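You operate a simulated robot arm through the tools that you are given. There is no shell and no other tool. Be economical: measure what you need, move in short steps, check, and stop when the job is done.

You run a simulated two-armed robot. Do the job below in one go: nothing can be reset, and whatever is moved stays where it is left.

## Task
Put one of the batteries from the steel top of the long rack on the disc there. Pick up the sign that says "hold" from the top of the blue bench with one hand, pass it to the other hand and put it on the right end of the lip. Lift the socket flap open. The order is free. Set down upright: sign.
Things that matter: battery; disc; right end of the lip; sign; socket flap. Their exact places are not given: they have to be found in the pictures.

It is judged by the outcome, as a careful person would: the job done as asked, and still so three seconds after it is handed in. It fails if anything else is knocked over, pushed out of place, dropped, spilled or broken.

## Robot
Two 7-joint arms with fingered hands on one trunk, on a base that drives. Base frame: it is fixed to the floor where the robot stands at the start and does not move with it; the origin is under the middle of the robot, x ahead of it, y to its left, z up; the surface under the hand at the start is at about z = 1.156. Units: m, rad, N and s.
The left shoulder is at the start at [0.07, 0.145, 1.212], the right one opposite. With the tool pointing down near the work surface each hand reaches from about 0.1 to 0.76 m from the robot's upright axis, wherever it stands, measured 20 degrees to its own side. Places, roughly: right end of the lip (13x27 cm) [-0.9, -0.38, 0.9]; sign [2.75, -0.5, 0.75]; socket flap [-0.8, -4.5, 1.1]. Payload 3.5 kg a hand.
The TCP of each hand is the grasp point between the finger pads, 0.025 m short of the fingertips. In the tool frame z runs along the fingers and y along their closing line. The gripper opens to 0.088 m. The gripper's body begins 0.029 m behind the TCP. The gripper is a hand of 4 fingers: y runs from the thumb to the fingers, the wrist lies at [-0.013, -0.097, -0.162] in the tool frame, and closing takes about 1.5 s.
Orientation is that of the tool frame in the base frame, as [roll, pitch, yaw] about the fixed x, y, z axes, in that order (R = Rz(yaw) Ry(pitch) Rx(roll)). With the fingers straight down and the wrist toward the robot, the tool's x, y and z point along [0, 1, 0], [1, 0, 0] and [0, 0, -1] of the base frame.

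## Interface
- The arms move only by the tool jog_arm. It takes "left_plan", "right_plan" or both (then of equal length, played together; a hand with none holds still); each is a list of rows, each a list of 2 entries, a list of its own where there are three numbers: the shift along the tool's x, y, z in units of 30 mm (1.0 is 30 mm), then the turn, a rotation vector about the tool's x, y, z in units of 4 degrees (1.0 is 4 degrees). In form: [[[dx, dy, dz], [ax, ay, az]], ...]. A call has 1 to 20 rows; each row shifts and turns the commanded pose from where the row before left it, along the tool's axes as they then stand. "left_hand" and "right_hand" are, for a hand that has rows, the gripper command, from -1 (shut) to 1 (fully open), values between in proportion, set as the call begins (left out, the last holds). A call with a number of a shift or a turn outside -1 to 1 is refused whole. Each row takes 0.2 s and may step no farther than 0.05 m and 0.15 rad from the row before; otherwise, or with a gripper value out of range, the whole call is refused. A pose out of reach is approached as far as the arm can. The call stops where the force on the tool passes 40 N (or 10 N more than at its start, if that is more) or the arm is blocked; 0.2 s more then pass. Each finger travels about 0.045 m/s and halts on what it meets, pressing with about 27 N; the grip force reading is that of the motor and also rises with nothing between the fingers. The clock runs only during rows and for 0.2 s after the last one: add rows that do not move to give the fingers time. It gives the time, the measured TCP pose, the force on the tool (base axes), the opening and the grip force at its end, in the units of the frame above (readings bear some noise), with the torque about the TCP (base axes, N m) and any sound that the robot's microphone picked up.
- Cameras (640 x 400 px; columns grow to the right, rows downward): "scene" is now at [0.1174, -0.082, 1.5632]; the picture's right is [-0.76, -0.65, 0.00], its down [-0.25, 0.30, -0.92] and it looks along [0.60, -0.70, -0.39] (base axes); focal length 214 px, centre (320, 200). "left" rides on the left gripper at [-0.064, -0.083, -0.098] in its tool frame; the picture's right is [-0.62, -0.37, 0.69], its down [0.71, -0.63, 0.30] and it looks along [0.32, 0.68, 0.65] (tool axes); focal length 265 px, centre (320, 200). "right" rides on the right gripper at [0.064, -0.083, -0.098] in its tool frame; the picture's right is [-0.62, 0.37, -0.69], its down [-0.71, -0.63, 0.31] and it looks along [-0.32, 0.68, 0.65] (tool axes); focal length 265 px, centre (320, 200).
- capture(camera): a new picture of that camera. It takes no simulated time.
- lift_body(by): slides the trunk up (or, below 0, down) by that many m; the arms and the scene camera ride with it, the base frame stays. It gives what a move gives, with no picture.
- base_move(legs): drives the robot by 1 to 6 legs, each [ahead, left, turn to the left] in m, m and rad, along the robot's own axes; the way and the turn of a leg run together, so that a leg with both is an arc; at most 1.5 m and 3.142 rad a leg. The arms and the cameras ride along, it lands a little off, and it stops where it bumps. It gives what a move gives.
- move_fingers(index, middle, ring, thumb_bend, thumb_turn, hand): sets how far each is bent, from 0 (flat) to 1 (curled in); at 0.3 the hand is open as for a grip, at 0.7 the pads meet at the TCP. One left out holds its place. A second passes; each finger stops where it meets its share of the squeeze, and holds until it gets a number again. A gripper value or a shape takes the hand back. It gives what a move gives, with no picture; readings hold the bend of each and the force on the fingers (four entries, about 0 where the hand has none), thumb and palm. thumb_turn goes from beside the hand (0) to across from the fingers (1), as for a grip.
- set_grasp(shape, hand): the hand has 4 fingers and takes this shape, open, in about a second: jaw (thumb against the fingers, like two jaws); tri (thumb and two fingers); tip (a fingertip pinch); poke (one finger out to press); point (the index stretched); flat (the hand flat); cup (the hand cupped); fist (a fist). The gripper value then closes the fingers along that shape, each until it touches; the sizes above hold for jaw. It gives what a move gives, with no picture.
- aim_head(pan, tilt): turns the head with the scene camera to pan (to the left, within 1.501 rad either way) and tilt (down, from -0.506 to 1.204), counted from straight ahead of the robot. It gives what a move gives.
- measure_at(camera, pixels): for up to 12 pixels [column, row] of the newest picture of that camera ("zoom" is the newest enlarged one), the place [x, y, z] in the base frame of the surface seen there, good to about 0.003 m, but the place of the scene camera against the robot may be out by one fixed shift of up to 0.025 m in any direction. It takes no simulated time.
- zoom(camera, box): a new picture of the part [left, top, right, bottom] of that camera's present view, enlarged. It takes no simulated time.
- sign_off(): hands the job in; it is judged then, once.

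Go step by step. Measure first, check grasps and placings, and put right what went wrong. The budget is 110 turns and 108 pictures, counting those below and the enlarged ones. Unless the task says otherwise, let go and move clear before handing in.

The tools are called after ">>>" by a JSON object that holds its "method" and its "body". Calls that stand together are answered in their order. jog_arm: Moves the arms, as the interface text tells. Its arguments: {"type":"object","properties":{"left_plan":{"type":"array"},"left_hand":{"type":"number"},"right_plan":{"type":"array"},"right_hand":{"type":"number"}},"required":[]} The other tools are called the same way: lift_body (by) slides the trunk up or down; set_grasp (shape, hand) gives the hand a shape; move_fingers (index, middle, ring, thumb_bend, thumb_turn, hand) moves the fingers one by one; base_move (legs) drives the base; aim_head (pan, tilt) turns the head that bears the scene camera; capture (camera) takes a picture; measure_at (camera, pixels) gives the place of the surface under pixels of a picture; zoom (camera, box) takes an enlarged picture of a part of a camera's view; sign_off () hands the job in.

At the start:

```text
clock: 0.0
left_tool_pos: [0.5047, 0.2462, 1.3648]
left_orientation: [-3.141, 0.002, 1.572]
left_wrist_force: [0.6, 0.2, -0.5]
left_ft_torque: [0.01, -0.01, 0.03]
left_gripper_width: 0.0874
left_finger_force: 0.0
left_shape: jaw
left_bend: [0.3, 0.3, 0.3, 0.3, 0.98]
left_finger forces: [0.0, 0.1, 0.0, 0.0, 0.0, 0.0]
right_tool_pos: [0.5209, -0.2077, 1.4569]
right_orientation: [-3.14, 0.0, 1.573]
right_wrist_force: [0.1, -0.1, 0.0]
right_ft_torque: [-0.03, 0.01, -0.01]
right_gripper_width: 0.0875
right_finger_force: 0.1
right_shape: jaw
right_bend: [0.3, 0.3, 0.3, 0.3, 0.98]
right_finger forces: [0.0, 0.0, 0.1, 0.0, 0.0, 0.0]
trunk travel left (down, up): [-0.775, 0.065]
robot x, y, heading: [-0.0019, 0.0001, -0.003]
head pan, tilt: [-0.864, 0.4]
```

scene: 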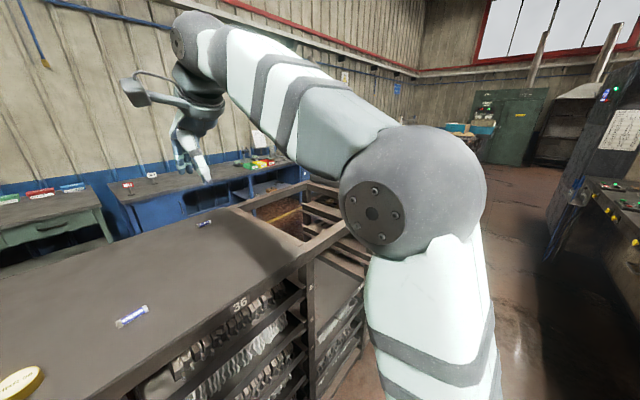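
right: 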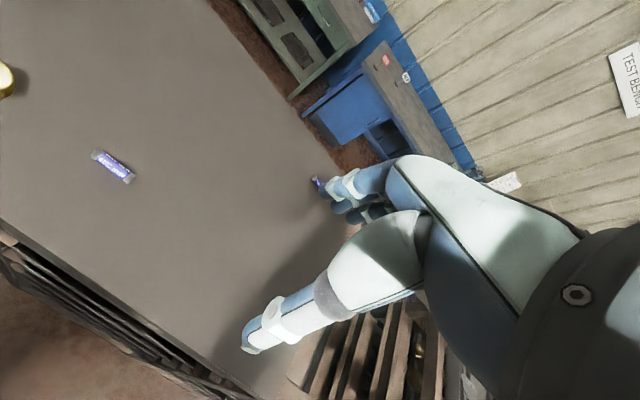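
left: 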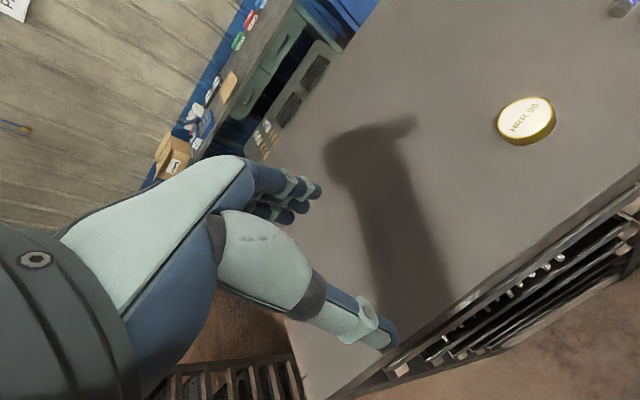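

The pictures show a battery at scene (131,317), another at about (203,223), and the gold disc at (20,382). I'll aim the head ahead and down to measure them.

>>> {"method": "aim_head", "body": {"pan": 0.0, "tilt": 0.7}}

>>> {"method": "capture", "body": {"camera": "scene"}}

>>> {"method": "measure_at", "body": {"camera": "right", "pixels": [[97, 155], [128, 179], [113, 166], [316, 183], [3, 80], [150, 100]]}}

>>> {"method": "measure_at", "body": {"camera": "left", "pixels": [[525, 117], [498, 122], [553, 115], [530, 98], [528, 135], [622, 8], [470, 180]]}}

```text
clock: 1.2
left_tool_pos: [0.5031, 0.2463, 1.3646]
left_orientation: [3.141, 0.0, 1.572]
left_wrist_force: [-0.2, -0.2, -0.1]
left_ft_torque: [-0.01, 0.02, -0.01]
left_gripper_width: 0.0875
left_finger_force: 0.1
left_shape: jaw
left_bend: [0.3, 0.3, 0.3, 0.3, 0.98]
left_finger forces: [0.0, 0.0, 0.0, 0.1, 0.1, 0.0]
right_tool_pos: [0.5206, -0.2064, 1.4562]
right_orientation: [-3.139, 0.0, 1.572]
right_wrist_force: [-0.5, -0.9, -0.1]
right_ft_torque: [0.02, -0.01, -0.02]
right_gripper_width: 0.0875
right_finger_force: 0.1
right_shape: jaw
right_bend: [0.3, 0.3, 0.3, 0.3, 0.98]
right_finger forces: [0.0, 0.1, 0.0, 0.0, 0.1, 0.1]
trunk travel left (down, up): [-0.775, 0.065]
robot x, y, heading: [0.0023, 0.0018, -0.001]
head pan, tilt: [0.0, 0.7]
```

```text
104 pictures are left
```

scene: 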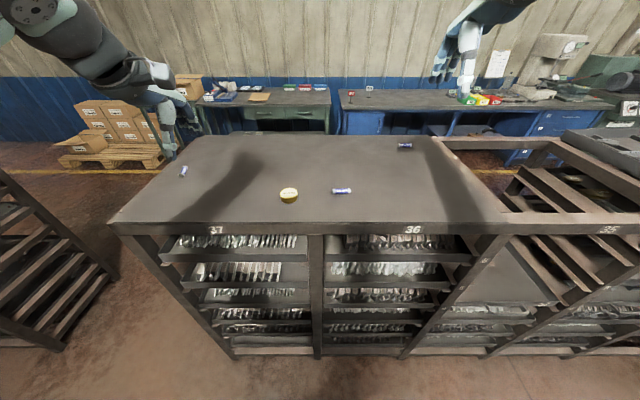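

```text
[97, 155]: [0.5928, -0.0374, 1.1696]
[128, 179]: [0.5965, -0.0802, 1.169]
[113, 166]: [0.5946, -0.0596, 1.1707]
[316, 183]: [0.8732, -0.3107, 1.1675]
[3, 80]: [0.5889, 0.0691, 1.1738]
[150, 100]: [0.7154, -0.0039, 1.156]
```

```text
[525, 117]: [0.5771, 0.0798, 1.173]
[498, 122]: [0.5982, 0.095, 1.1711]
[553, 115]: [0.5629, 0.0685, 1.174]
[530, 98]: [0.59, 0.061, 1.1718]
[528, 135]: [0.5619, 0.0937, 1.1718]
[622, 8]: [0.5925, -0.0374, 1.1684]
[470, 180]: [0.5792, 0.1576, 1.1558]
```

Battery 1 lies along y at about [0.595, -0.059] with its top near z 1.170, and the disc is centred at [0.577, 0.079] with its top near z 1.173. I'll bring the right hand above the battery and move the left hand aside.

>>> {"method": "jog_arm", "body": {"right_plan": [[[1, 0.5, 1], [0, 0, 0]], [[1, 0.5, 1], [0, 0, 0]], [[1, 0.5, 1], [0, 0, 0]], [[1, 0.5, 1], [0, 0, 0]], [[0.9, 0.48, 1], [0, 0, 0]], [[0, 0, 1], [0, 0, 0]], [[0, 0, 1], [0, 0, 0]]], "left_plan": [[[1, 0, 0], [0, 0, 0]], [[1, 0, 0], [0, 0, 0]], [[1, 0, 0], [0, 0, 0]], [[0, 0, 0], [0, 0, 0]], [[0, 0, 0], [0, 0, 0]], [[0, 0, 0], [0, 0, 0]], [[0, 0, 0], [0, 0, 0]]]}}

>>> {"method": "capture", "body": {"camera": "right"}}

>>> {"method": "capture", "body": {"camera": "left"}}

```text
clock: 2.8
left_tool_pos: [0.5056, 0.3363, 1.3628]
left_orientation: [-3.14, 0.0, 1.57]
left_wrist_force: [-0.6, 0.3, -0.1]
left_ft_torque: [0.02, -0.01, 0.03]
left_gripper_width: 0.0876
left_finger_force: 0.0
left_shape: jaw
left_bend: [0.3, 0.3, 0.3, 0.3, 0.98]
left_finger forces: [0.0, 0.0, 0.1, 0.0, 0.0, 0.0]
right_tool_pos: [0.5964, -0.0617, 1.2459]
right_orientation: [-3.141, -0.003, 1.57]
right_wrist_force: [-0.1, 0.6, -0.1]
right_ft_torque: [0.03, 0.0, -0.01]
right_gripper_width: 0.0878
right_finger_force: 0.1
right_shape: jaw
right_bend: [0.3, 0.3, 0.3, 0.3, 0.98]
right_finger forces: [0.0, 0.0, 0.0, 0.1, 0.1, 0.0]
trunk travel left (down, up): [-0.775, 0.065]
robot x, y, heading: [0.0019, -0.0025, -0.0]
head pan, tilt: [0.0, 0.7]
```

```text
103 pictures are left
```

right: 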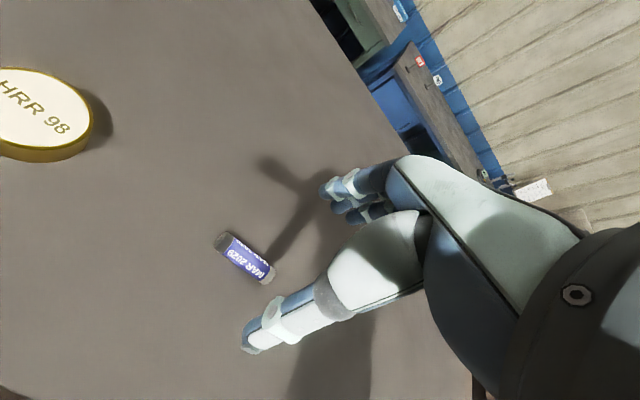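

```text
102 pictures are left
```

left: 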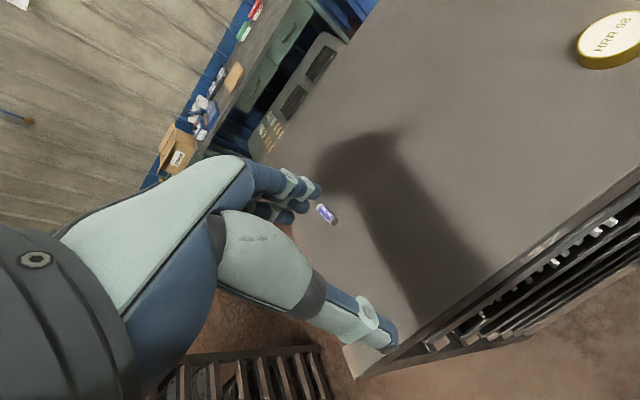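

The battery now shows at right (245,258). I'll re-measure it and the disc from here.

>>> {"method": "measure_at", "body": {"camera": "right", "pixels": [[222, 240], [245, 258], [267, 275], [45, 115], [90, 105], [40, 155], [200, 300], [60, 90]]}}

```text
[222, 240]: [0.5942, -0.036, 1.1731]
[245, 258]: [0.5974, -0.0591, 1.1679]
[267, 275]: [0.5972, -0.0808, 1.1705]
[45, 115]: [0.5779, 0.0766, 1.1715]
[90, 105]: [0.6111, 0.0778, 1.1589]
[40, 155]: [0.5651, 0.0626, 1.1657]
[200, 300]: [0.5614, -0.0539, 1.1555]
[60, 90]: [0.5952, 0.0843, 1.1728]
```

It is aligned within 2 mm. I'll descend to TCP z of about 1.184 and close.

>>> {"method": "jog_arm", "body": {"right_plan": [[[0.08, 0, 1], [0, 0, 0]], [[0, 0, 0.6], [0, 0, 0]], [[0, 0, 0.2], [0, 0, 0]], [[0, 0, 0.2], [0, 0, 0]], [[0, 0, 0], [0, 0, 0]]]}}

>>> {"method": "capture", "body": {"camera": "right"}}

```text
clock: 4.0
left_tool_pos: [0.5051, 0.3359, 1.3631]
left_orientation: [-3.141, 0.001, 1.57]
left_wrist_force: [-0.2, -0.4, 0.8]
left_ft_torque: [0.01, 0.0, -0.04]
left_gripper_width: 0.0876
left_finger_force: 0.1
left_shape: jaw
left_bend: [0.3, 0.3, 0.3, 0.3, 0.98]
left_finger forces: [0.0, 0.1, 0.1, 0.1, 0.1, 0.1]
right_tool_pos: [0.5952, -0.0572, 1.1867]
right_orientation: [-3.14, 0.0, 1.571]
right_wrist_force: [-0.5, -1.2, -0.7]
right_ft_torque: [0.0, 0.01, 0.02]
right_gripper_width: 0.0876
right_finger_force: 0.0
right_shape: jaw
right_bend: [0.3, 0.3, 0.3, 0.3, 0.98]
right_finger forces: [0.0, 0.1, 0.0, 0.0, 0.0, 0.0]
trunk travel left (down, up): [-0.775, 0.065]
robot x, y, heading: [-0.0018, 0.004, 0.004]
head pan, tilt: [0.0, 0.7]
```

```text
101 pictures are left
```

right: 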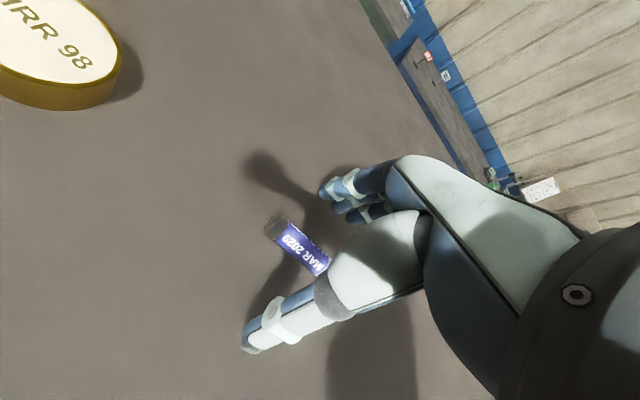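

No contact yet and the battery sits between the thumb and fingers. I'll lower 3 mm and close.

>>> {"method": "jog_arm", "body": {"right_plan": [[[0, 0, 0.12], [0, 0, 0]], [[0, 0, 0], [0, 0, 0]], [[0, 0, 0], [0, 0, 0]], [[0, 0, 0], [0, 0, 0]], [[0, 0, 0], [0, 0, 0]], [[0, 0, 0], [0, 0, 0]], [[0, 0, 0], [0, 0, 0]], [[0, 0, 0], [0, 0, 0]], [[0, 0, 0], [0, 0, 0]], [[0, 0, 0], [0, 0, 0]]], "right_hand": -1}}

>>> {"method": "capture", "body": {"camera": "right"}}

```text
clock: 6.2
left_tool_pos: [0.5062, 0.3354, 1.3636]
left_orientation: [3.14, 0.0, 1.571]
left_wrist_force: [0.1, -0.7, -0.1]
left_ft_torque: [0.02, -0.03, 0.01]
left_gripper_width: 0.0873
left_finger_force: 0.1
left_shape: jaw
left_bend: [0.3, 0.3, 0.3, 0.3, 0.98]
left_finger forces: [0.1, 0.0, 0.0, 0.0, 0.1, 0.0]
right_tool_pos: [0.596, -0.0576, 1.1839]
right_orientation: [-3.14, 0.0, 1.57]
right_wrist_force: [0.7, -0.2, 0.9]
right_ft_torque: [0.05, 0.0, 0.01]
right_gripper_width: 0.0081
right_finger_force: 27.2
right_shape: jaw
right_bend: [0.72, 0.65, 0.69, 0.74, 1.0]
right_finger forces: [15.8, 5.9, 2.5, 0.0, 24.3, 0.1]
trunk travel left (down, up): [-0.775, 0.065]
robot x, y, heading: [0.0008, 0.0016, -0.002]
head pan, tilt: [0.0, 0.7]
```

```text
100 pictures are left
```

right: 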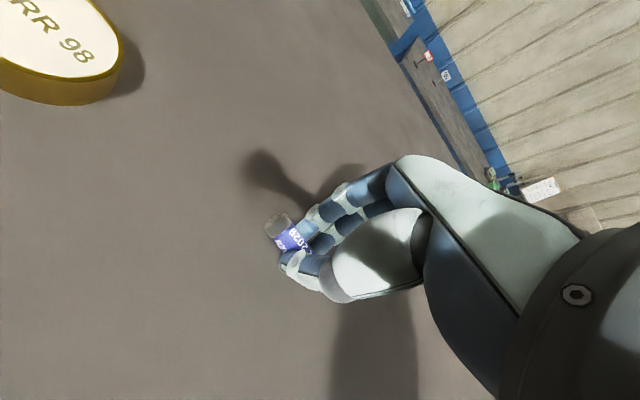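

The battery is gripped (finger forces 15.8, 5.9 and 2.5). I'll lift it and carry it over the disc.

>>> {"method": "jog_arm", "body": {"right_plan": [[[0, 0, -1], [0, 0, 0]], [[0, 0, -1], [0, 0, 0]], [[0.9, -0.12, 0], [0, 0, 0]], [[0.9, -0.12, 0], [0, 0, 0]], [[0.9, -0.12, 0], [0, 0, 0]], [[0.9, -0.12, 0], [0, 0, 0]], [[0.95, -0.12, 0], [0, 0, 0]], [[0, 0, 0], [0, 0, 0]]]}}

>>> {"method": "capture", "body": {"camera": "right"}}

>>> {"method": "capture", "body": {"camera": "left"}}

>>> {"method": "zoom", "body": {"camera": "scene", "box": [220, 120, 380, 220]}}

```text
clock: 8.2
left_tool_pos: [0.5038, 0.3347, 1.3649]
left_orientation: [-3.141, -0.001, 1.571]
left_wrist_force: [-0.9, 0.2, -0.2]
left_ft_torque: [-0.04, -0.02, -0.03]
left_gripper_width: 0.0874
left_finger_force: 0.0
left_shape: jaw
left_bend: [0.3, 0.3, 0.3, 0.3, 0.98]
left_finger forces: [0.0, 0.0, 0.0, 0.0, 0.0, 0.0]
right_tool_pos: [0.5922, 0.0475, 1.2699]
right_orientation: [3.136, -0.082, 1.517]
right_wrist_force: [0.3, -0.7, -1.2]
right_ft_torque: [0.03, 0.01, -0.01]
right_gripper_width: 0.0076
right_finger_force: 26.8
right_shape: jaw
right_bend: [0.72, 0.66, 0.7, 0.74, 1.0]
right_finger forces: [16.6, 5.0, 2.3, 0.0, 24.1, 0.0]
trunk travel left (down, up): [-0.775, 0.065]
robot x, y, heading: [-0.0011, 0.0017, 0.006]
head pan, tilt: [0.0, 0.7]
stopped in row 8 (right hand): the arm was blocked; the commanded pose is now the measured one
```

```text
99 pictures are left
```

right: 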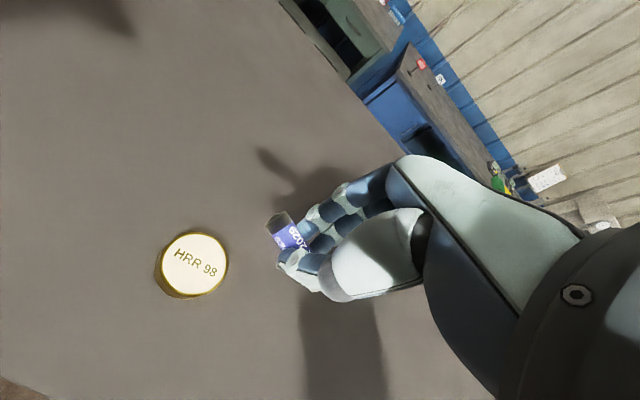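

```text
98 pictures are left
```

left: 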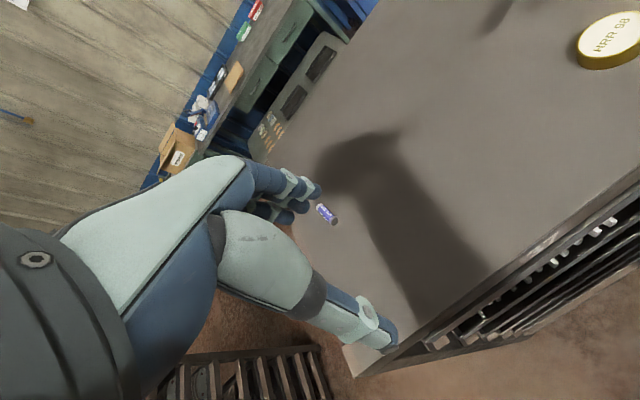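

```text
4.00 times, centred on (300, 170) of scene
```

zoom: 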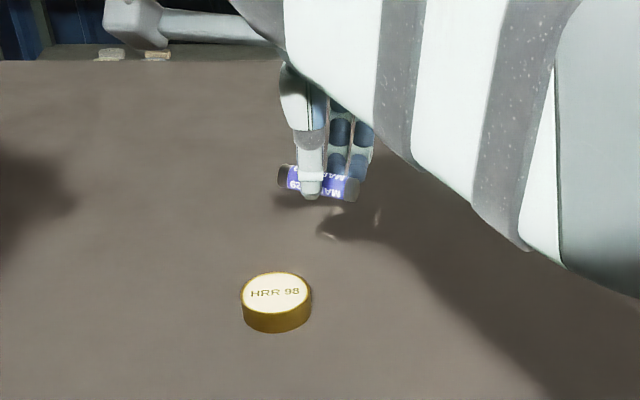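

The battery is held, but the right arm jammed as it crossed the centreline. I'll drive the base 0.13 m to the left so the right arm works on its own side.

>>> {"method": "base_move", "body": {"legs": [[0, 0.13, 0]]}}

```text
clock: 9.5
left_tool_pos: [0.5052, 0.4622, 1.3643]
left_orientation: [3.141, -0.003, 1.569]
left_wrist_force: [0.9, 0.1, -0.3]
left_ft_torque: [0.03, -0.01, 0.0]
left_gripper_width: 0.0875
left_finger_force: 0.0
left_shape: jaw
left_bend: [0.3, 0.3, 0.3, 0.3, 0.98]
left_finger forces: [0.0, 0.0, 0.0, 0.0, 0.0, 0.1]
right_tool_pos: [0.5925, 0.1752, 1.2704]
right_orientation: [3.141, -0.084, 1.519]
right_wrist_force: [0.2, 0.2, -0.5]
right_ft_torque: [0.01, 0.01, -0.03]
right_gripper_width: 0.0082
right_finger_force: 27.1
right_shape: jaw
right_bend: [0.72, 0.66, 0.7, 0.74, 1.0]
right_finger forces: [16.7, 5.0, 2.4, 0.0, 24.0, 0.0]
trunk travel left (down, up): [-0.775, 0.065]
robot x, y, heading: [0.0003, 0.1314, -0.003]
head pan, tilt: [0.0, 0.7]
```

The hand is at y 0.175 with a small tilt. I'll straighten it and move it back above the disc at [0.578, 0.077].

>>> {"method": "jog_arm", "body": {"right_plan": [[[0, 0, 0], [0, -0.4, -0.25]], [[0, 0, 0], [0, -0.4, -0.25]], [[0, 0, 0], [0, -0.4, -0.25]], [[-0.8, -0.12, 0], [0, 0, 0]], [[-0.8, -0.12, 0], [0, 0, 0]], [[-0.8, -0.12, 0], [0, 0, 0]], [[-0.85, -0.12, 0], [0, 0, 0]], [[0, 0, 0.5], [0, 0, 0]], [[0, 0, 0], [0, 0, 0]]]}}

>>> {"method": "capture", "body": {"camera": "right"}}

>>> {"method": "capture", "body": {"camera": "left"}}

```text
clock: 11.5
left_tool_pos: [0.5045, 0.4657, 1.3629]
left_orientation: [3.14, 0.001, 1.569]
left_wrist_force: [0.3, -0.8, 0.7]
left_ft_torque: [0.01, 0.03, -0.02]
left_gripper_width: 0.0875
left_finger_force: 0.1
left_shape: jaw
left_bend: [0.3, 0.3, 0.3, 0.3, 0.98]
left_finger forces: [0.0, 0.1, 0.1, 0.0, 0.0, 0.1]
right_tool_pos: [0.5783, 0.0812, 1.2537]
right_orientation: [3.138, 0.003, 1.571]
right_wrist_force: [0.0, 0.5, -0.3]
right_ft_torque: [-0.01, 0.0, 0.04]
right_gripper_width: 0.008
right_finger_force: 26.9
right_shape: jaw
right_bend: [0.72, 0.67, 0.7, 0.74, 1.0]
right_finger forces: [16.6, 4.7, 2.3, 0.1, 24.0, 0.0]
trunk travel left (down, up): [-0.775, 0.065]
robot x, y, heading: [-0.0009, 0.1261, 0.003]
head pan, tilt: [0.0, 0.7]
```

```text
96 pictures are left
```

right: 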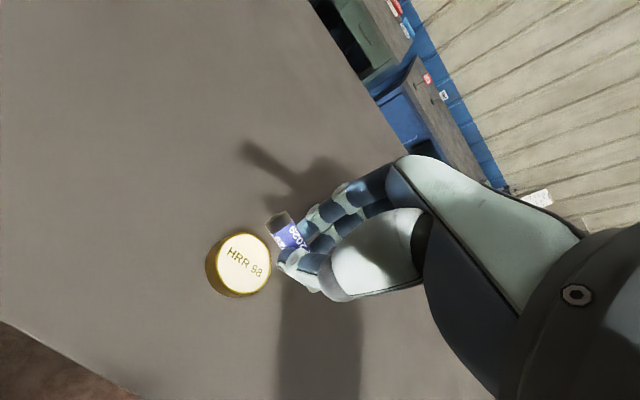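

```text
95 pictures are left
```

left: 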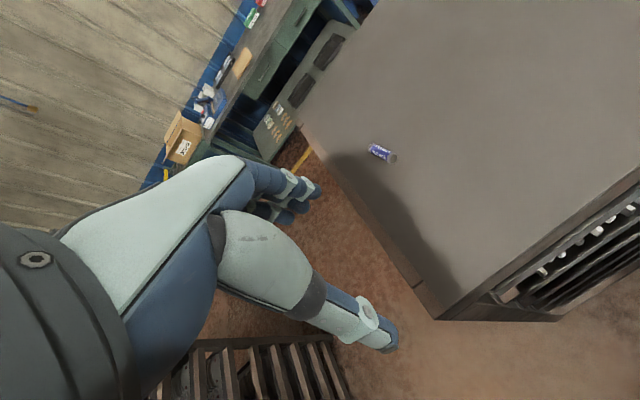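

Now I'll measure the disc and the battery end from here.

>>> {"method": "measure_at", "body": {"camera": "right", "pixels": [[244, 262], [220, 262], [268, 262], [244, 236], [244, 290], [282, 222], [290, 238], [275, 228]]}}

>>> {"method": "zoom", "body": {"camera": "right", "box": [200, 180, 360, 300]}}

>>> {"method": "zoom", "body": {"camera": "scene", "box": [260, 140, 420, 240]}}

```text
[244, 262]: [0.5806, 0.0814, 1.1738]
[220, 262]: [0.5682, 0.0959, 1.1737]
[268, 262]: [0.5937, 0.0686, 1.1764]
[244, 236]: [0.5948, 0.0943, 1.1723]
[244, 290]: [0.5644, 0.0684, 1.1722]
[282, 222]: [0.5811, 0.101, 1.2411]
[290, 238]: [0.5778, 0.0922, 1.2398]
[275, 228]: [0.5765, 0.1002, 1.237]
```

```text
3.33 times, centred on (280, 240) of right
```

zoom: 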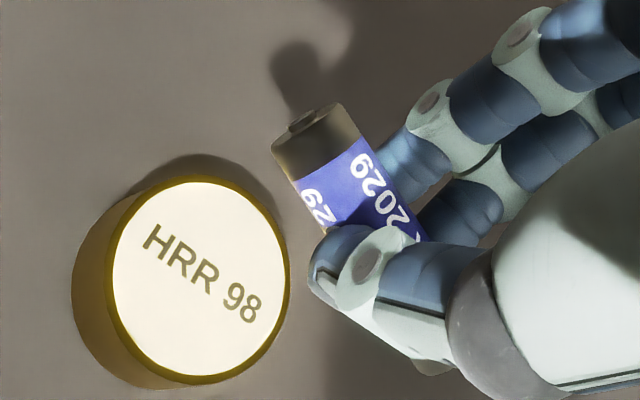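

```text
4.00 times, centred on (340, 190) of scene
```

zoom: 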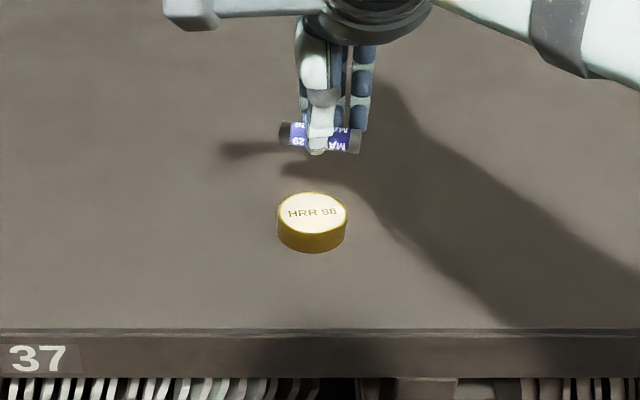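

>>> {"method": "measure_at", "body": {"camera": "zoom", "pixels": [[285, 132], [298, 135], [343, 140], [356, 142], [290, 220], [335, 220], [312, 195]]}}

```text
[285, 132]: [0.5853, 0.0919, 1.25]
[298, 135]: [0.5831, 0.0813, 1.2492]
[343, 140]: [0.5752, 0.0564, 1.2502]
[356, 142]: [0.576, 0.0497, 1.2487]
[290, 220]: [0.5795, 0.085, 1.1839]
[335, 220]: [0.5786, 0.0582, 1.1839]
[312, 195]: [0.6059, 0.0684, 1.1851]
```

The battery is level and centred over the disc: centre y is 0.071 for both in the scene frame. I'll descend 50 mm gently.

>>> {"method": "jog_arm", "body": {"right_plan": [[[0, 0, 0.7], [0, 0, 0]], [[0, 0, 0.6], [0, 0, 0]], [[0, 0, 0.3], [0, 0, 0]], [[0, 0, 0.07], [0, 0, 0]], [[0, 0, 0], [0, 0, 0]]]}}

>>> {"method": "zoom", "body": {"camera": "scene", "box": [260, 140, 420, 240]}}

>>> {"method": "zoom", "body": {"camera": "right", "box": [200, 180, 360, 300]}}

```text
clock: 12.7
left_tool_pos: [0.5045, 0.4656, 1.3639]
left_orientation: [3.141, 0.0, 1.569]
left_wrist_force: [-0.1, 0.4, -0.5]
left_ft_torque: [0.04, 0.01, -0.01]
left_gripper_width: 0.0874
left_finger_force: 0.0
left_shape: jaw
left_bend: [0.3, 0.3, 0.3, 0.3, 0.98]
left_finger forces: [0.0, 0.0, 0.1, 0.0, 0.1, 0.0]
right_tool_pos: [0.5788, 0.0799, 1.2046]
right_orientation: [3.138, 0.001, 1.572]
right_wrist_force: [0.0, -0.9, 0.0]
right_ft_torque: [0.0, 0.01, 0.01]
right_gripper_width: 0.008
right_finger_force: 27.1
right_shape: jaw
right_bend: [0.72, 0.67, 0.7, 0.74, 1.0]
right_finger forces: [16.7, 4.7, 2.2, 0.1, 24.0, 0.0]
trunk travel left (down, up): [-0.775, 0.065]
robot x, y, heading: [0.0031, 0.1298, -0.004]
head pan, tilt: [0.0, 0.7]
```

```text
4.00 times, centred on (340, 190) of scene
```

zoom: 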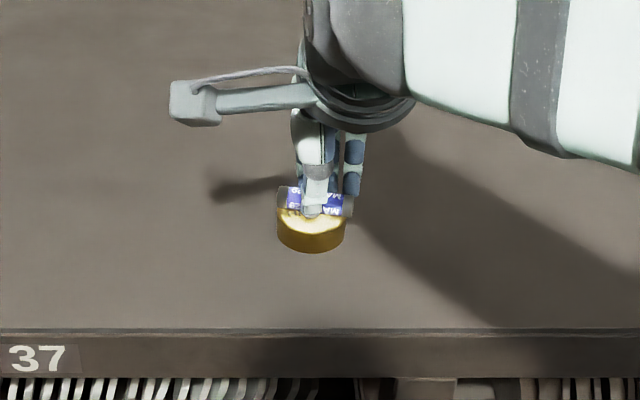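

```text
3.33 times, centred on (280, 240) of right
```

zoom: 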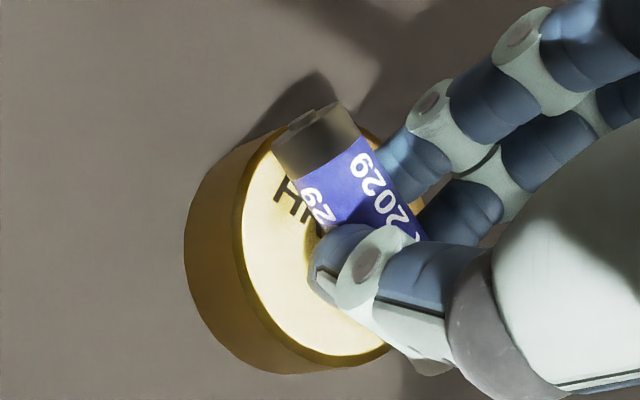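

The battery is just above the disc with no force yet. I'll ease down in 1 mm steps.

>>> {"method": "jog_arm", "body": {"right_plan": [[[0, 0, 0.04], [0, 0, 0]], [[0, 0, 0.04], [0, 0, 0]], [[0, 0, 0], [0, 0, 0]]]}}

>>> {"method": "zoom", "body": {"camera": "scene", "box": [300, 170, 380, 220]}}

>>> {"method": "measure_at", "body": {"camera": "zoom", "pixels": [[250, 200], [390, 230], [300, 330], [320, 280]]}}

```text
clock: 13.5
left_tool_pos: [0.5053, 0.4648, 1.3638]
left_orientation: [-3.141, 0.0, 1.568]
left_wrist_force: [-0.1, 0.2, -0.5]
left_ft_torque: [-0.01, -0.01, 0.01]
left_gripper_width: 0.0876
left_finger_force: 0.1
left_shape: jaw
left_bend: [0.3, 0.3, 0.3, 0.3, 0.98]
left_finger forces: [0.0, 0.0, 0.0, 0.0, 0.0, 0.0]
right_tool_pos: [0.5796, 0.0795, 1.2018]
right_orientation: [3.139, 0.003, 1.569]
right_wrist_force: [-0.6, 0.5, 0.0]
right_ft_torque: [0.0, 0.0, 0.0]
right_gripper_width: 0.008
right_finger_force: 27.1
right_shape: jaw
right_bend: [0.72, 0.67, 0.7, 0.74, 1.0]
right_finger forces: [16.8, 4.6, 2.3, 0.0, 24.0, 0.0]
trunk travel left (down, up): [-0.775, 0.065]
robot x, y, heading: [-0.0018, 0.1312, -0.001]
head pan, tilt: [0.0, 0.7]
```

```text
8.00 times, centred on (340, 195) of scene
```

zoom: 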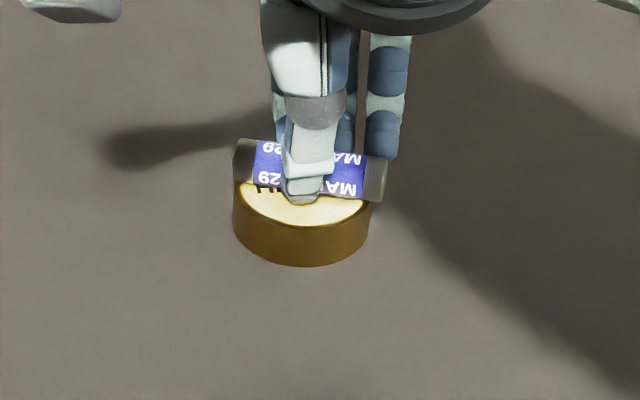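

```text
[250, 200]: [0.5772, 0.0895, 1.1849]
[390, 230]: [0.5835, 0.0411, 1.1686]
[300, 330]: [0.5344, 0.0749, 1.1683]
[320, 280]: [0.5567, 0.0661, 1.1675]
```

It is centred on the disc with still no force reading. I'll lower 2 mm more.

>>> {"method": "jog_arm", "body": {"right_plan": [[[0, 0, 0.03], [0, 0, 0]], [[0, 0, 0.03], [0, 0, 0]], [[0, 0, 0], [0, 0, 0]]]}}

```text
clock: 14.3
left_tool_pos: [0.506, 0.4654, 1.3639]
left_orientation: [-3.141, -0.001, 1.569]
left_wrist_force: [-0.1, -0.1, 0.3]
left_ft_torque: [0.0, -0.01, 0.02]
left_gripper_width: 0.0874
left_finger_force: 0.0
left_shape: jaw
left_bend: [0.3, 0.3, 0.3, 0.3, 0.98]
left_finger forces: [0.1, 0.0, 0.1, 0.0, 0.0, 0.0]
right_tool_pos: [0.579, 0.0805, 1.2002]
right_orientation: [3.136, 0.0, 1.57]
right_wrist_force: [-0.5, -0.2, 2.5]
right_ft_torque: [0.0, 0.0, 0.01]
right_gripper_width: 0.0078
right_finger_force: 26.9
right_shape: jaw
right_bend: [0.72, 0.67, 0.7, 0.74, 1.0]
right_finger forces: [17.5, 5.0, 2.3, 0.0, 24.5, 0.0]
trunk travel left (down, up): [-0.775, 0.065]
robot x, y, heading: [-0.0017, 0.1299, -0.001]
head pan, tilt: [0.0, 0.7]
```

There is now light contact at 2.5 N. I'll open gently and rise.

>>> {"method": "jog_arm", "body": {"right_plan": [[[0, 0, 0], [0, 0, 0]], [[0, 0, 0], [0, 0, 0]], [[0, 0, 0], [0, 0, 0]]], "right_hand": -0.5}}

>>> {"method": "zoom", "body": {"camera": "scene", "box": [300, 170, 380, 220]}}

```text
clock: 15.1
left_tool_pos: [0.5051, 0.4652, 1.3644]
left_orientation: [3.142, 0.0, 1.568]
left_wrist_force: [0.1, 0.8, 0.4]
left_ft_torque: [-0.01, -0.02, 0.0]
left_gripper_width: 0.0874
left_finger_force: 0.1
left_shape: jaw
left_bend: [0.3, 0.3, 0.3, 0.3, 0.98]
left_finger forces: [0.0, 0.0, 0.1, 0.0, 0.0, 0.0]
right_tool_pos: [0.578, 0.0808, 1.1991]
right_orientation: [3.137, 0.002, 1.571]
right_wrist_force: [0.1, -0.6, -0.3]
right_ft_torque: [0.0, -0.01, -0.03]
right_gripper_width: 0.0221
right_finger_force: 0.1
right_shape: jaw
right_bend: [0.74, 0.56, 0.54, 0.74, 1.0]
right_finger forces: [0.1, 0.0, 0.0, 0.0, 0.0, 0.1]
trunk travel left (down, up): [-0.775, 0.065]
robot x, y, heading: [0.0022, 0.127, -0.001]
head pan, tilt: [0.0, 0.7]
```

```text
8.00 times, centred on (340, 195) of scene
```

zoom: 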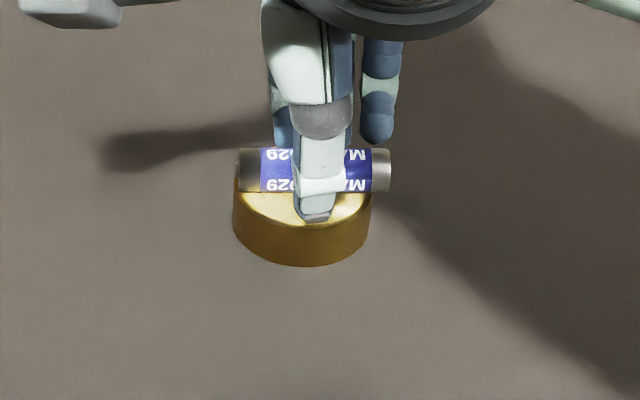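

The battery is resting on the disc. I'll open fully and rise.

>>> {"method": "jog_arm", "body": {"right_plan": [[[0, 0, 0], [0, 0, 0]], [[0, 0, 0], [0, 0, 0]], [[0, 0, 0], [0, 0, 0]], [[0, 0, 0], [0, 0, 0]], [[0, 0, 0], [0, 0, 0]], [[0, 0, -0.5], [0, 0, 0]], [[0, 0, -1], [0, 0, 0]], [[0, 0, -1], [0, 0, 0]], [[0, 0, -1], [0, 0, 0]], [[0, 0, -1], [0, 0, 0]], [[0, 0, -1], [0, 0, 0]], [[-0.8, 0, -1], [0, 0, 0]], [[-1, 0, 0], [0, 0, 0]], [[-1, 0, 0], [0, 0, 0]], [[-1, 0, 0], [0, 0, 0]]], "right_hand": 1}}

>>> {"method": "zoom", "body": {"camera": "scene", "box": [260, 140, 420, 240]}}

```text
clock: 18.3
left_tool_pos: [0.505, 0.4639, 1.3638]
left_orientation: [3.141, -0.001, 1.57]
left_wrist_force: [0.3, 0.0, -0.3]
left_ft_torque: [-0.01, -0.01, -0.01]
left_gripper_width: 0.0877
left_finger_force: 0.1
left_shape: jaw
left_bend: [0.3, 0.3, 0.3, 0.3, 0.98]
left_finger forces: [0.0, 0.1, 0.1, 0.0, 0.1, 0.0]
right_tool_pos: [0.5767, -0.0332, 1.3944]
right_orientation: [3.138, 0.001, 1.57]
right_wrist_force: [0.2, 0.0, -1.1]
right_ft_torque: [0.0, 0.01, 0.02]
right_gripper_width: 0.0875
right_finger_force: 0.1
right_shape: jaw
right_bend: [0.3, 0.3, 0.3, 0.3, 0.98]
right_finger forces: [0.0, 0.1, 0.0, 0.0, 0.0, 0.0]
trunk travel left (down, up): [-0.775, 0.065]
robot x, y, heading: [-0.0011, 0.127, 0.001]
head pan, tilt: [0.0, 0.7]
```

```text
4.00 times, centred on (340, 190) of scene
```

zoom: 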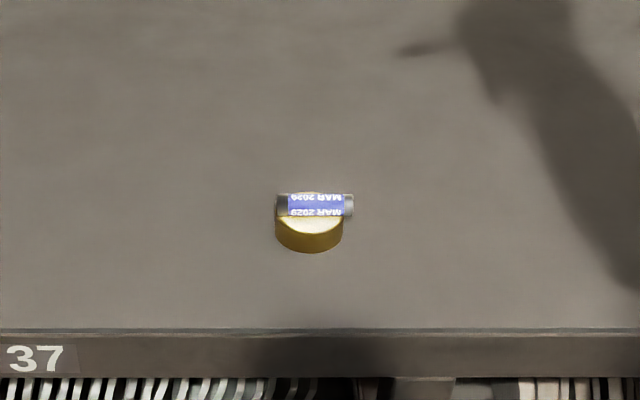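

The battery rests on the disc. Next I'll look around for the sign, the routes, the lip and the flap.

>>> {"method": "aim_head", "body": {"pan": -0.25, "tilt": 0.3}}

>>> {"method": "capture", "body": {"camera": "scene"}}

>>> {"method": "aim_head", "body": {"pan": -1.5, "tilt": 0.3}}

>>> {"method": "capture", "body": {"camera": "scene"}}

>>> {"method": "aim_head", "body": {"pan": 1.5, "tilt": 0.4}}

>>> {"method": "capture", "body": {"camera": "scene"}}

```text
clock: 19.1
left_tool_pos: [0.5052, 0.4647, 1.3631]
left_orientation: [-3.141, 0.001, 1.569]
left_wrist_force: [0.1, 0.6, 0.0]
left_ft_torque: [0.03, 0.04, -0.01]
left_gripper_width: 0.0875
left_finger_force: 0.1
left_shape: jaw
left_bend: [0.3, 0.3, 0.3, 0.3, 0.98]
left_finger forces: [0.0, 0.0, 0.0, 0.0, 0.1, 0.1]
right_tool_pos: [0.5786, -0.0318, 1.3959]
right_orientation: [3.138, 0.003, 1.572]
right_wrist_force: [0.7, -0.4, -0.6]
right_ft_torque: [0.0, 0.01, 0.01]
right_gripper_width: 0.0876
right_finger_force: 0.1
right_shape: jaw
right_bend: [0.3, 0.3, 0.3, 0.3, 0.98]
right_finger forces: [0.0, 0.1, 0.0, 0.0, 0.0, 0.0]
trunk travel left (down, up): [-0.775, 0.065]
robot x, y, heading: [-0.001, 0.1294, -0.002]
head pan, tilt: [-0.25, 0.3]
```

```text
87 pictures are left
```

scene: 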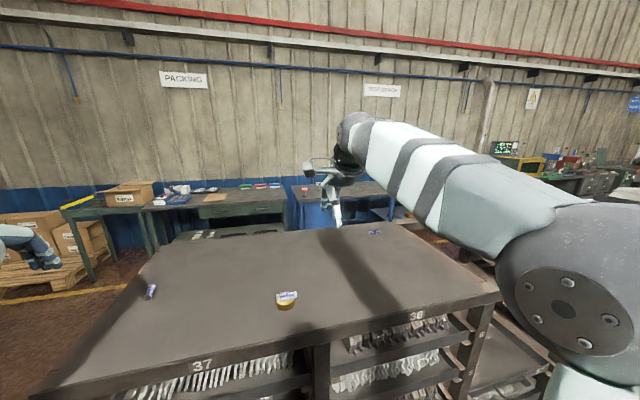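

```text
clock: 20.6
left_tool_pos: [0.5059, 0.4652, 1.3621]
left_orientation: [-3.141, 0.0, 1.569]
left_wrist_force: [0.2, -0.3, 0.4]
left_ft_torque: [-0.02, 0.05, 0.01]
left_gripper_width: 0.0875
left_finger_force: 0.2
left_shape: jaw
left_bend: [0.3, 0.3, 0.3, 0.3, 0.98]
left_finger forces: [0.0, 0.1, 0.1, 0.0, 0.1, 0.0]
right_tool_pos: [0.5784, -0.033, 1.3952]
right_orientation: [3.138, 0.001, 1.57]
right_wrist_force: [0.4, 1.1, -0.1]
right_ft_torque: [0.02, -0.01, -0.02]
right_gripper_width: 0.0876
right_finger_force: 0.1
right_shape: jaw
right_bend: [0.3, 0.3, 0.3, 0.3, 0.98]
right_finger forces: [0.0, 0.1, 0.1, 0.1, 0.0, 0.0]
trunk travel left (down, up): [-0.775, 0.065]
robot x, y, heading: [0.0005, 0.1268, -0.003]
head pan, tilt: [-1.499, 0.3]
```

```text
86 pictures are left
```

scene: 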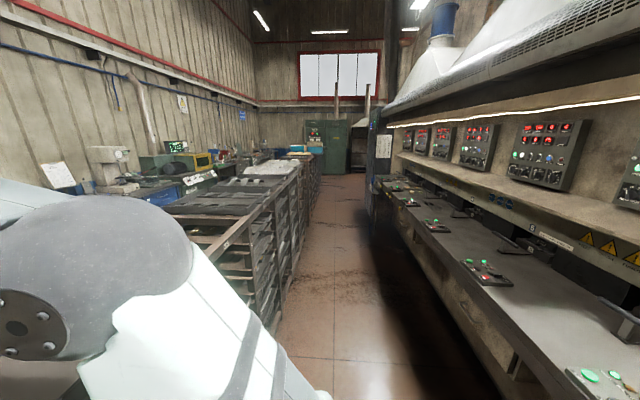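

```text
clock: 23.2
left_tool_pos: [0.505, 0.4653, 1.3628]
left_orientation: [-3.141, 0.0, 1.569]
left_wrist_force: [-0.1, 0.4, -0.1]
left_ft_torque: [0.0, -0.02, -0.01]
left_gripper_width: 0.0876
left_finger_force: 0.0
left_shape: jaw
left_bend: [0.3, 0.3, 0.3, 0.3, 0.98]
left_finger forces: [0.1, 0.0, 0.0, 0.1, 0.1, 0.1]
right_tool_pos: [0.5779, -0.0323, 1.3951]
right_orientation: [3.137, 0.001, 1.571]
right_wrist_force: [0.0, -0.5, -0.1]
right_ft_torque: [0.03, 0.0, 0.0]
right_gripper_width: 0.0877
right_finger_force: 0.1
right_shape: jaw
right_bend: [0.3, 0.3, 0.3, 0.3, 0.98]
right_finger forces: [0.0, 0.0, 0.0, 0.0, 0.0, 0.0]
trunk travel left (down, up): [-0.775, 0.065]
robot x, y, heading: [-0.0037, 0.1235, -0.006]
head pan, tilt: [1.499, 0.4]
```

```text
85 pictures are left
```

scene: 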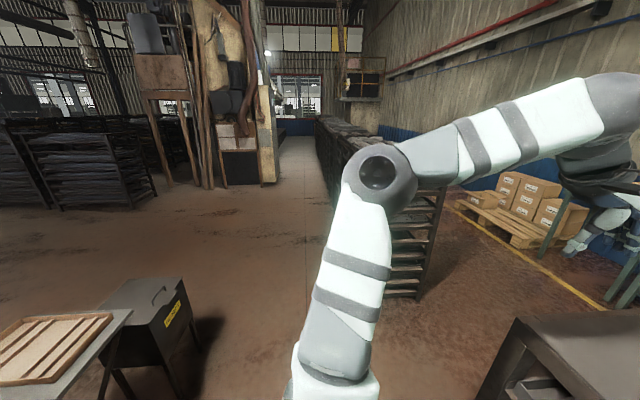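

The aisle opens to the left between this rack and the next one. I'll measure the floor points that define that gap.

>>> {"method": "measure_at", "body": {"camera": "scene", "pixels": [[520, 322], [475, 395], [560, 300], [415, 297], [400, 240], [440, 190], [500, 225], [530, 248], [450, 320], [130, 310], [180, 290], [190, 380]]}}

>>> {"method": "aim_head", "body": {"pan": 0.8, "tilt": 0.6}}

>>> {"method": "capture", "body": {"camera": "scene"}}

```text
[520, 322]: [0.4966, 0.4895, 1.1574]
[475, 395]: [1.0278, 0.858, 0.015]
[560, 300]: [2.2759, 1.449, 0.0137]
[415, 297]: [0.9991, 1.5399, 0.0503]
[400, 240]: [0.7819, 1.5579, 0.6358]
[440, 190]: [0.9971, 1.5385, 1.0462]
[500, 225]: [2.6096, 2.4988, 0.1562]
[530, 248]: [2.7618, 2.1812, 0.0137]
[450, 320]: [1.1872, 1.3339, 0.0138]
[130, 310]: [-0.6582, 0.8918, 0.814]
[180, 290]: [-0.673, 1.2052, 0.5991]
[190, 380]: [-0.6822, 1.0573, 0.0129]
```

```text
clock: 24.2
left_tool_pos: [0.5061, 0.4653, 1.3626]
left_orientation: [3.141, 0.0, 1.569]
left_wrist_force: [-0.3, -0.4, -0.2]
left_ft_torque: [0.03, -0.01, -0.03]
left_gripper_width: 0.0875
left_finger_force: 0.1
left_shape: jaw
left_bend: [0.3, 0.3, 0.3, 0.3, 0.98]
left_finger forces: [0.0, 0.0, 0.0, 0.0, 0.0, 0.0]
right_tool_pos: [0.5779, -0.0316, 1.3951]
right_orientation: [3.137, 0.003, 1.571]
right_wrist_force: [-1.0, 0.1, 0.0]
right_ft_torque: [-0.03, -0.03, -0.01]
right_gripper_width: 0.0877
right_finger_force: 0.0
right_shape: jaw
right_bend: [0.3, 0.3, 0.3, 0.3, 0.98]
right_finger forces: [0.0, 0.0, 0.0, 0.1, 0.0, 0.0]
trunk travel left (down, up): [-0.775, 0.065]
robot x, y, heading: [-0.0008, 0.1281, 0.001]
head pan, tilt: [0.799, 0.6]
```

```text
84 pictures are left
```

scene: 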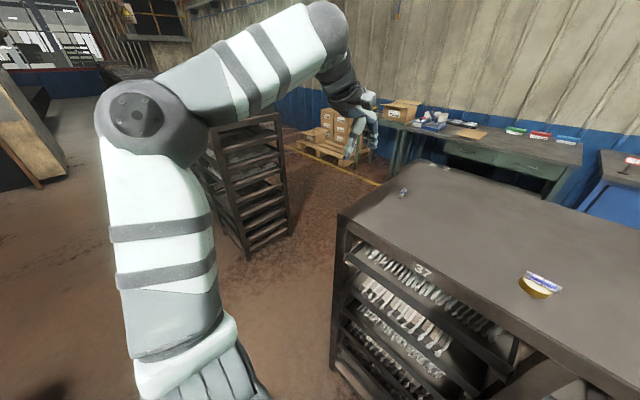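

The gap runs y 0.5 to 1.54 between the racks. I'll check the elbow extents and the bench front before driving.

>>> {"method": "measure_at", "body": {"camera": "scene", "pixels": [[140, 115], [105, 140], [330, 15], [340, 215], [400, 180], [450, 165], [600, 195], [583, 165], [275, 115], [240, 258], [292, 235], [540, 180]]}}

>>> {"method": "aim_head", "body": {"pan": -0.1, "tilt": 0.25}}

>>> {"method": "zoom", "body": {"camera": "scene", "box": [60, 120, 460, 260]}}

>>> {"method": "measure_at", "body": {"camera": "zoom", "pixels": [[320, 150], [420, 150]]}}

```text
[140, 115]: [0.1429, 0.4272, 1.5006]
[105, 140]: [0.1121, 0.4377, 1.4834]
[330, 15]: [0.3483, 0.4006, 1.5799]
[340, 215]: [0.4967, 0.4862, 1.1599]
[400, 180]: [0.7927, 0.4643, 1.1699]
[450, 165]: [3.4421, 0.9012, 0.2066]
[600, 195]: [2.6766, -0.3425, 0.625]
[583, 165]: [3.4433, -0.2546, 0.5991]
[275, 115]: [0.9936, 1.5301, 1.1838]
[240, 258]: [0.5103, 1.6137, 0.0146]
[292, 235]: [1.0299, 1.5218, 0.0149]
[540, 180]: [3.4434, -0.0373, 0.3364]
```

```text
clock: 25.4
left_tool_pos: [0.5055, 0.4647, 1.3642]
left_orientation: [-3.141, 0.0, 1.569]
left_wrist_force: [-0.3, -0.6, 0.3]
left_ft_torque: [-0.02, 0.02, -0.01]
left_gripper_width: 0.0879
left_finger_force: 0.1
left_shape: jaw
left_bend: [0.3, 0.3, 0.3, 0.3, 0.98]
left_finger forces: [0.0, 0.0, 0.0, 0.1, 0.0, 0.0]
right_tool_pos: [0.5773, -0.0319, 1.3951]
right_orientation: [3.137, 0.001, 1.572]
right_wrist_force: [-0.8, 0.1, -0.4]
right_ft_torque: [0.02, -0.03, 0.03]
right_gripper_width: 0.0876
right_finger_force: 0.1
right_shape: jaw
right_bend: [0.3, 0.3, 0.3, 0.3, 0.98]
right_finger forces: [0.0, 0.0, 0.0, 0.1, 0.0, 0.1]
trunk travel left (down, up): [-0.775, 0.065]
robot x, y, heading: [0.001, 0.1311, -0.003]
head pan, tilt: [-0.099, 0.25]
```

```text
1.60 times, centred on (260, 190) of scene
```

zoom: 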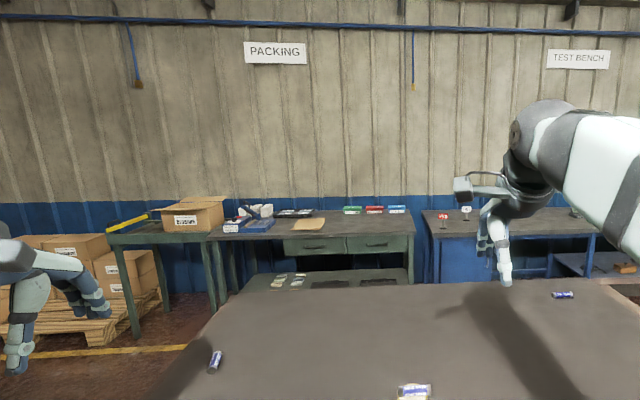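

```text
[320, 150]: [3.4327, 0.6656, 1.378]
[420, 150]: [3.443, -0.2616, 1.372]
```

Red and white signs stand at zoom (443,216) and (466,208) on the blue bench. The elbows are at z 1.48, above rack height. I'll drive through the gap: 0.89 m left, then ahead in two legs.

>>> {"method": "base_move", "body": {"legs": [[0, 0.89, 0], [0.8, 0, 0], [0.85, 0, 0]]}}

>>> {"method": "aim_head", "body": {"pan": -0.9, "tilt": 0.5}}

>>> {"method": "capture", "body": {"camera": "scene"}}

```text
clock: 38.1
left_tool_pos: [2.1598, 1.3163, 1.3638]
left_orientation: [3.139, 0.0, 1.548]
left_wrist_force: [0.0, -0.1, 0.5]
left_ft_torque: [0.0, -0.03, 0.0]
left_gripper_width: 0.0876
left_finger_force: 0.0
left_shape: jaw
left_bend: [0.3, 0.3, 0.3, 0.3, 0.98]
left_finger forces: [0.0, 0.1, 0.0, 0.0, 0.0, 0.1]
right_tool_pos: [2.2213, 0.8186, 1.3949]
right_orientation: [3.136, 0.001, 1.548]
right_wrist_force: [0.2, 0.8, 0.1]
right_ft_torque: [-0.01, 0.0, -0.01]
right_gripper_width: 0.0876
right_finger_force: 0.0
right_shape: jaw
right_bend: [0.3, 0.3, 0.3, 0.3, 0.98]
right_finger forces: [0.1, 0.0, 0.0, 0.1, 0.0, 0.0]
trunk travel left (down, up): [-0.775, 0.065]
robot x, y, heading: [1.6498, 0.9928, -0.018]
head pan, tilt: [-0.099, 0.25]
```

```text
clock: 39.2
left_tool_pos: [2.1587, 1.3168, 1.3637]
left_orientation: [3.141, 0.0, 1.548]
left_wrist_force: [-0.4, 0.2, 0.8]
left_ft_torque: [-0.01, 0.02, -0.01]
left_gripper_width: 0.0876
left_finger_force: 0.1
left_shape: jaw
left_bend: [0.3, 0.3, 0.3, 0.3, 0.98]
left_finger forces: [0.1, 0.1, 0.1, 0.0, 0.0, 0.1]
right_tool_pos: [2.2219, 0.8185, 1.3959]
right_orientation: [3.141, 0.0, 1.549]
right_wrist_force: [-0.2, 0.3, 0.4]
right_ft_torque: [0.0, -0.01, 0.03]
right_gripper_width: 0.0878
right_finger_force: 0.1
right_shape: jaw
right_bend: [0.3, 0.3, 0.3, 0.3, 0.98]
right_finger forces: [0.0, 0.1, 0.0, 0.0, 0.0, 0.1]
trunk travel left (down, up): [-0.775, 0.065]
robot x, y, heading: [1.6484, 0.9904, -0.025]
head pan, tilt: [-0.901, 0.499]
```

```text
82 pictures are left
```

scene: 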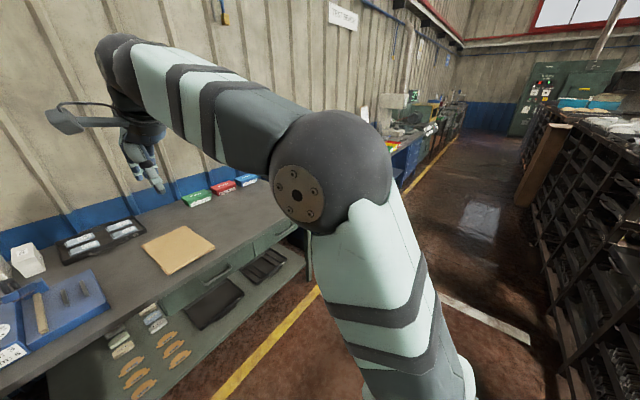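

The way along the benches is clear at x about 1.65. I'll drive right 1.25 m.

>>> {"method": "base_move", "body": {"legs": [[0, -1.25, 0.024]]}}

>>> {"method": "aim_head", "body": {"pan": -0.1, "tilt": 0.6}}

>>> {"method": "capture", "body": {"camera": "scene"}}

>>> {"method": "capture", "body": {"camera": "right"}}

```text
clock: 45.5
left_tool_pos: [2.1438, 0.0834, 1.3635]
left_orientation: [-3.141, 0.001, 1.591]
left_wrist_force: [0.6, 0.1, 0.6]
left_ft_torque: [-0.01, -0.01, -0.04]
left_gripper_width: 0.0877
left_finger_force: 0.0
left_shape: jaw
left_bend: [0.3, 0.3, 0.3, 0.3, 0.98]
left_finger forces: [0.1, 0.0, 0.1, 0.0, 0.1, 0.0]
right_tool_pos: [2.2267, -0.4136, 1.3954]
right_orientation: [3.139, 0.002, 1.591]
right_wrist_force: [-0.1, 0.1, 0.2]
right_ft_torque: [-0.03, 0.0, 0.0]
right_gripper_width: 0.0877
right_finger_force: 0.0
right_shape: jaw
right_bend: [0.3, 0.3, 0.3, 0.3, 0.98]
right_finger forces: [0.1, 0.0, 0.0, 0.0, 0.1, 0.0]
trunk travel left (down, up): [-0.775, 0.065]
robot x, y, heading: [1.6429, -0.2646, 0.019]
head pan, tilt: [-0.901, 0.499]
```

```text
clock: 46.7
left_tool_pos: [2.1435, 0.0821, 1.3626]
left_orientation: [3.142, 0.0, 1.59]
left_wrist_force: [0.1, -0.2, -1.0]
left_ft_torque: [-0.03, -0.01, 0.01]
left_gripper_width: 0.0876
left_finger_force: 0.0
left_shape: jaw
left_bend: [0.3, 0.3, 0.3, 0.3, 0.98]
left_finger forces: [0.0, 0.0, 0.0, 0.1, 0.1, 0.1]
right_tool_pos: [2.2264, -0.4144, 1.3949]
right_orientation: [3.139, 0.001, 1.59]
right_wrist_force: [-0.1, -0.8, -0.5]
right_ft_torque: [0.01, 0.03, 0.01]
right_gripper_width: 0.0877
right_finger_force: 0.0
right_shape: jaw
right_bend: [0.3, 0.3, 0.3, 0.3, 0.98]
right_finger forces: [0.0, 0.0, 0.0, 0.0, 0.0, 0.1]
trunk travel left (down, up): [-0.775, 0.065]
robot x, y, heading: [1.6463, -0.2639, 0.016]
head pan, tilt: [-0.099, 0.6]
```

```text
81 pictures are left
```

scene: 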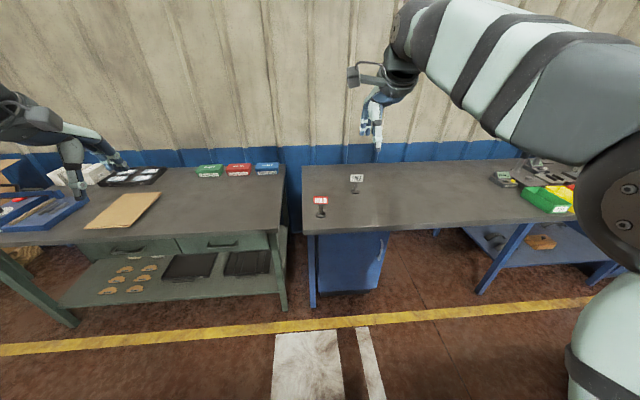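

```text
80 pictures are left
```

right: 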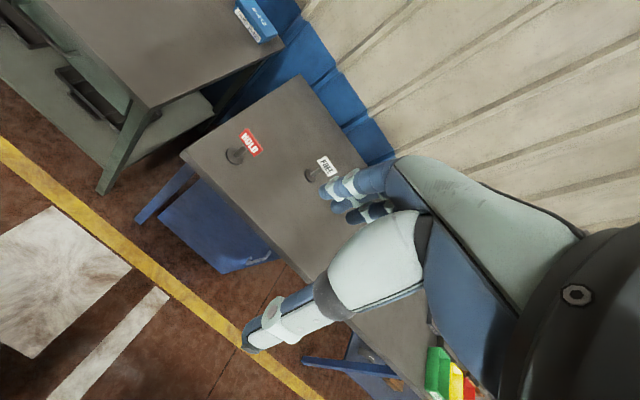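

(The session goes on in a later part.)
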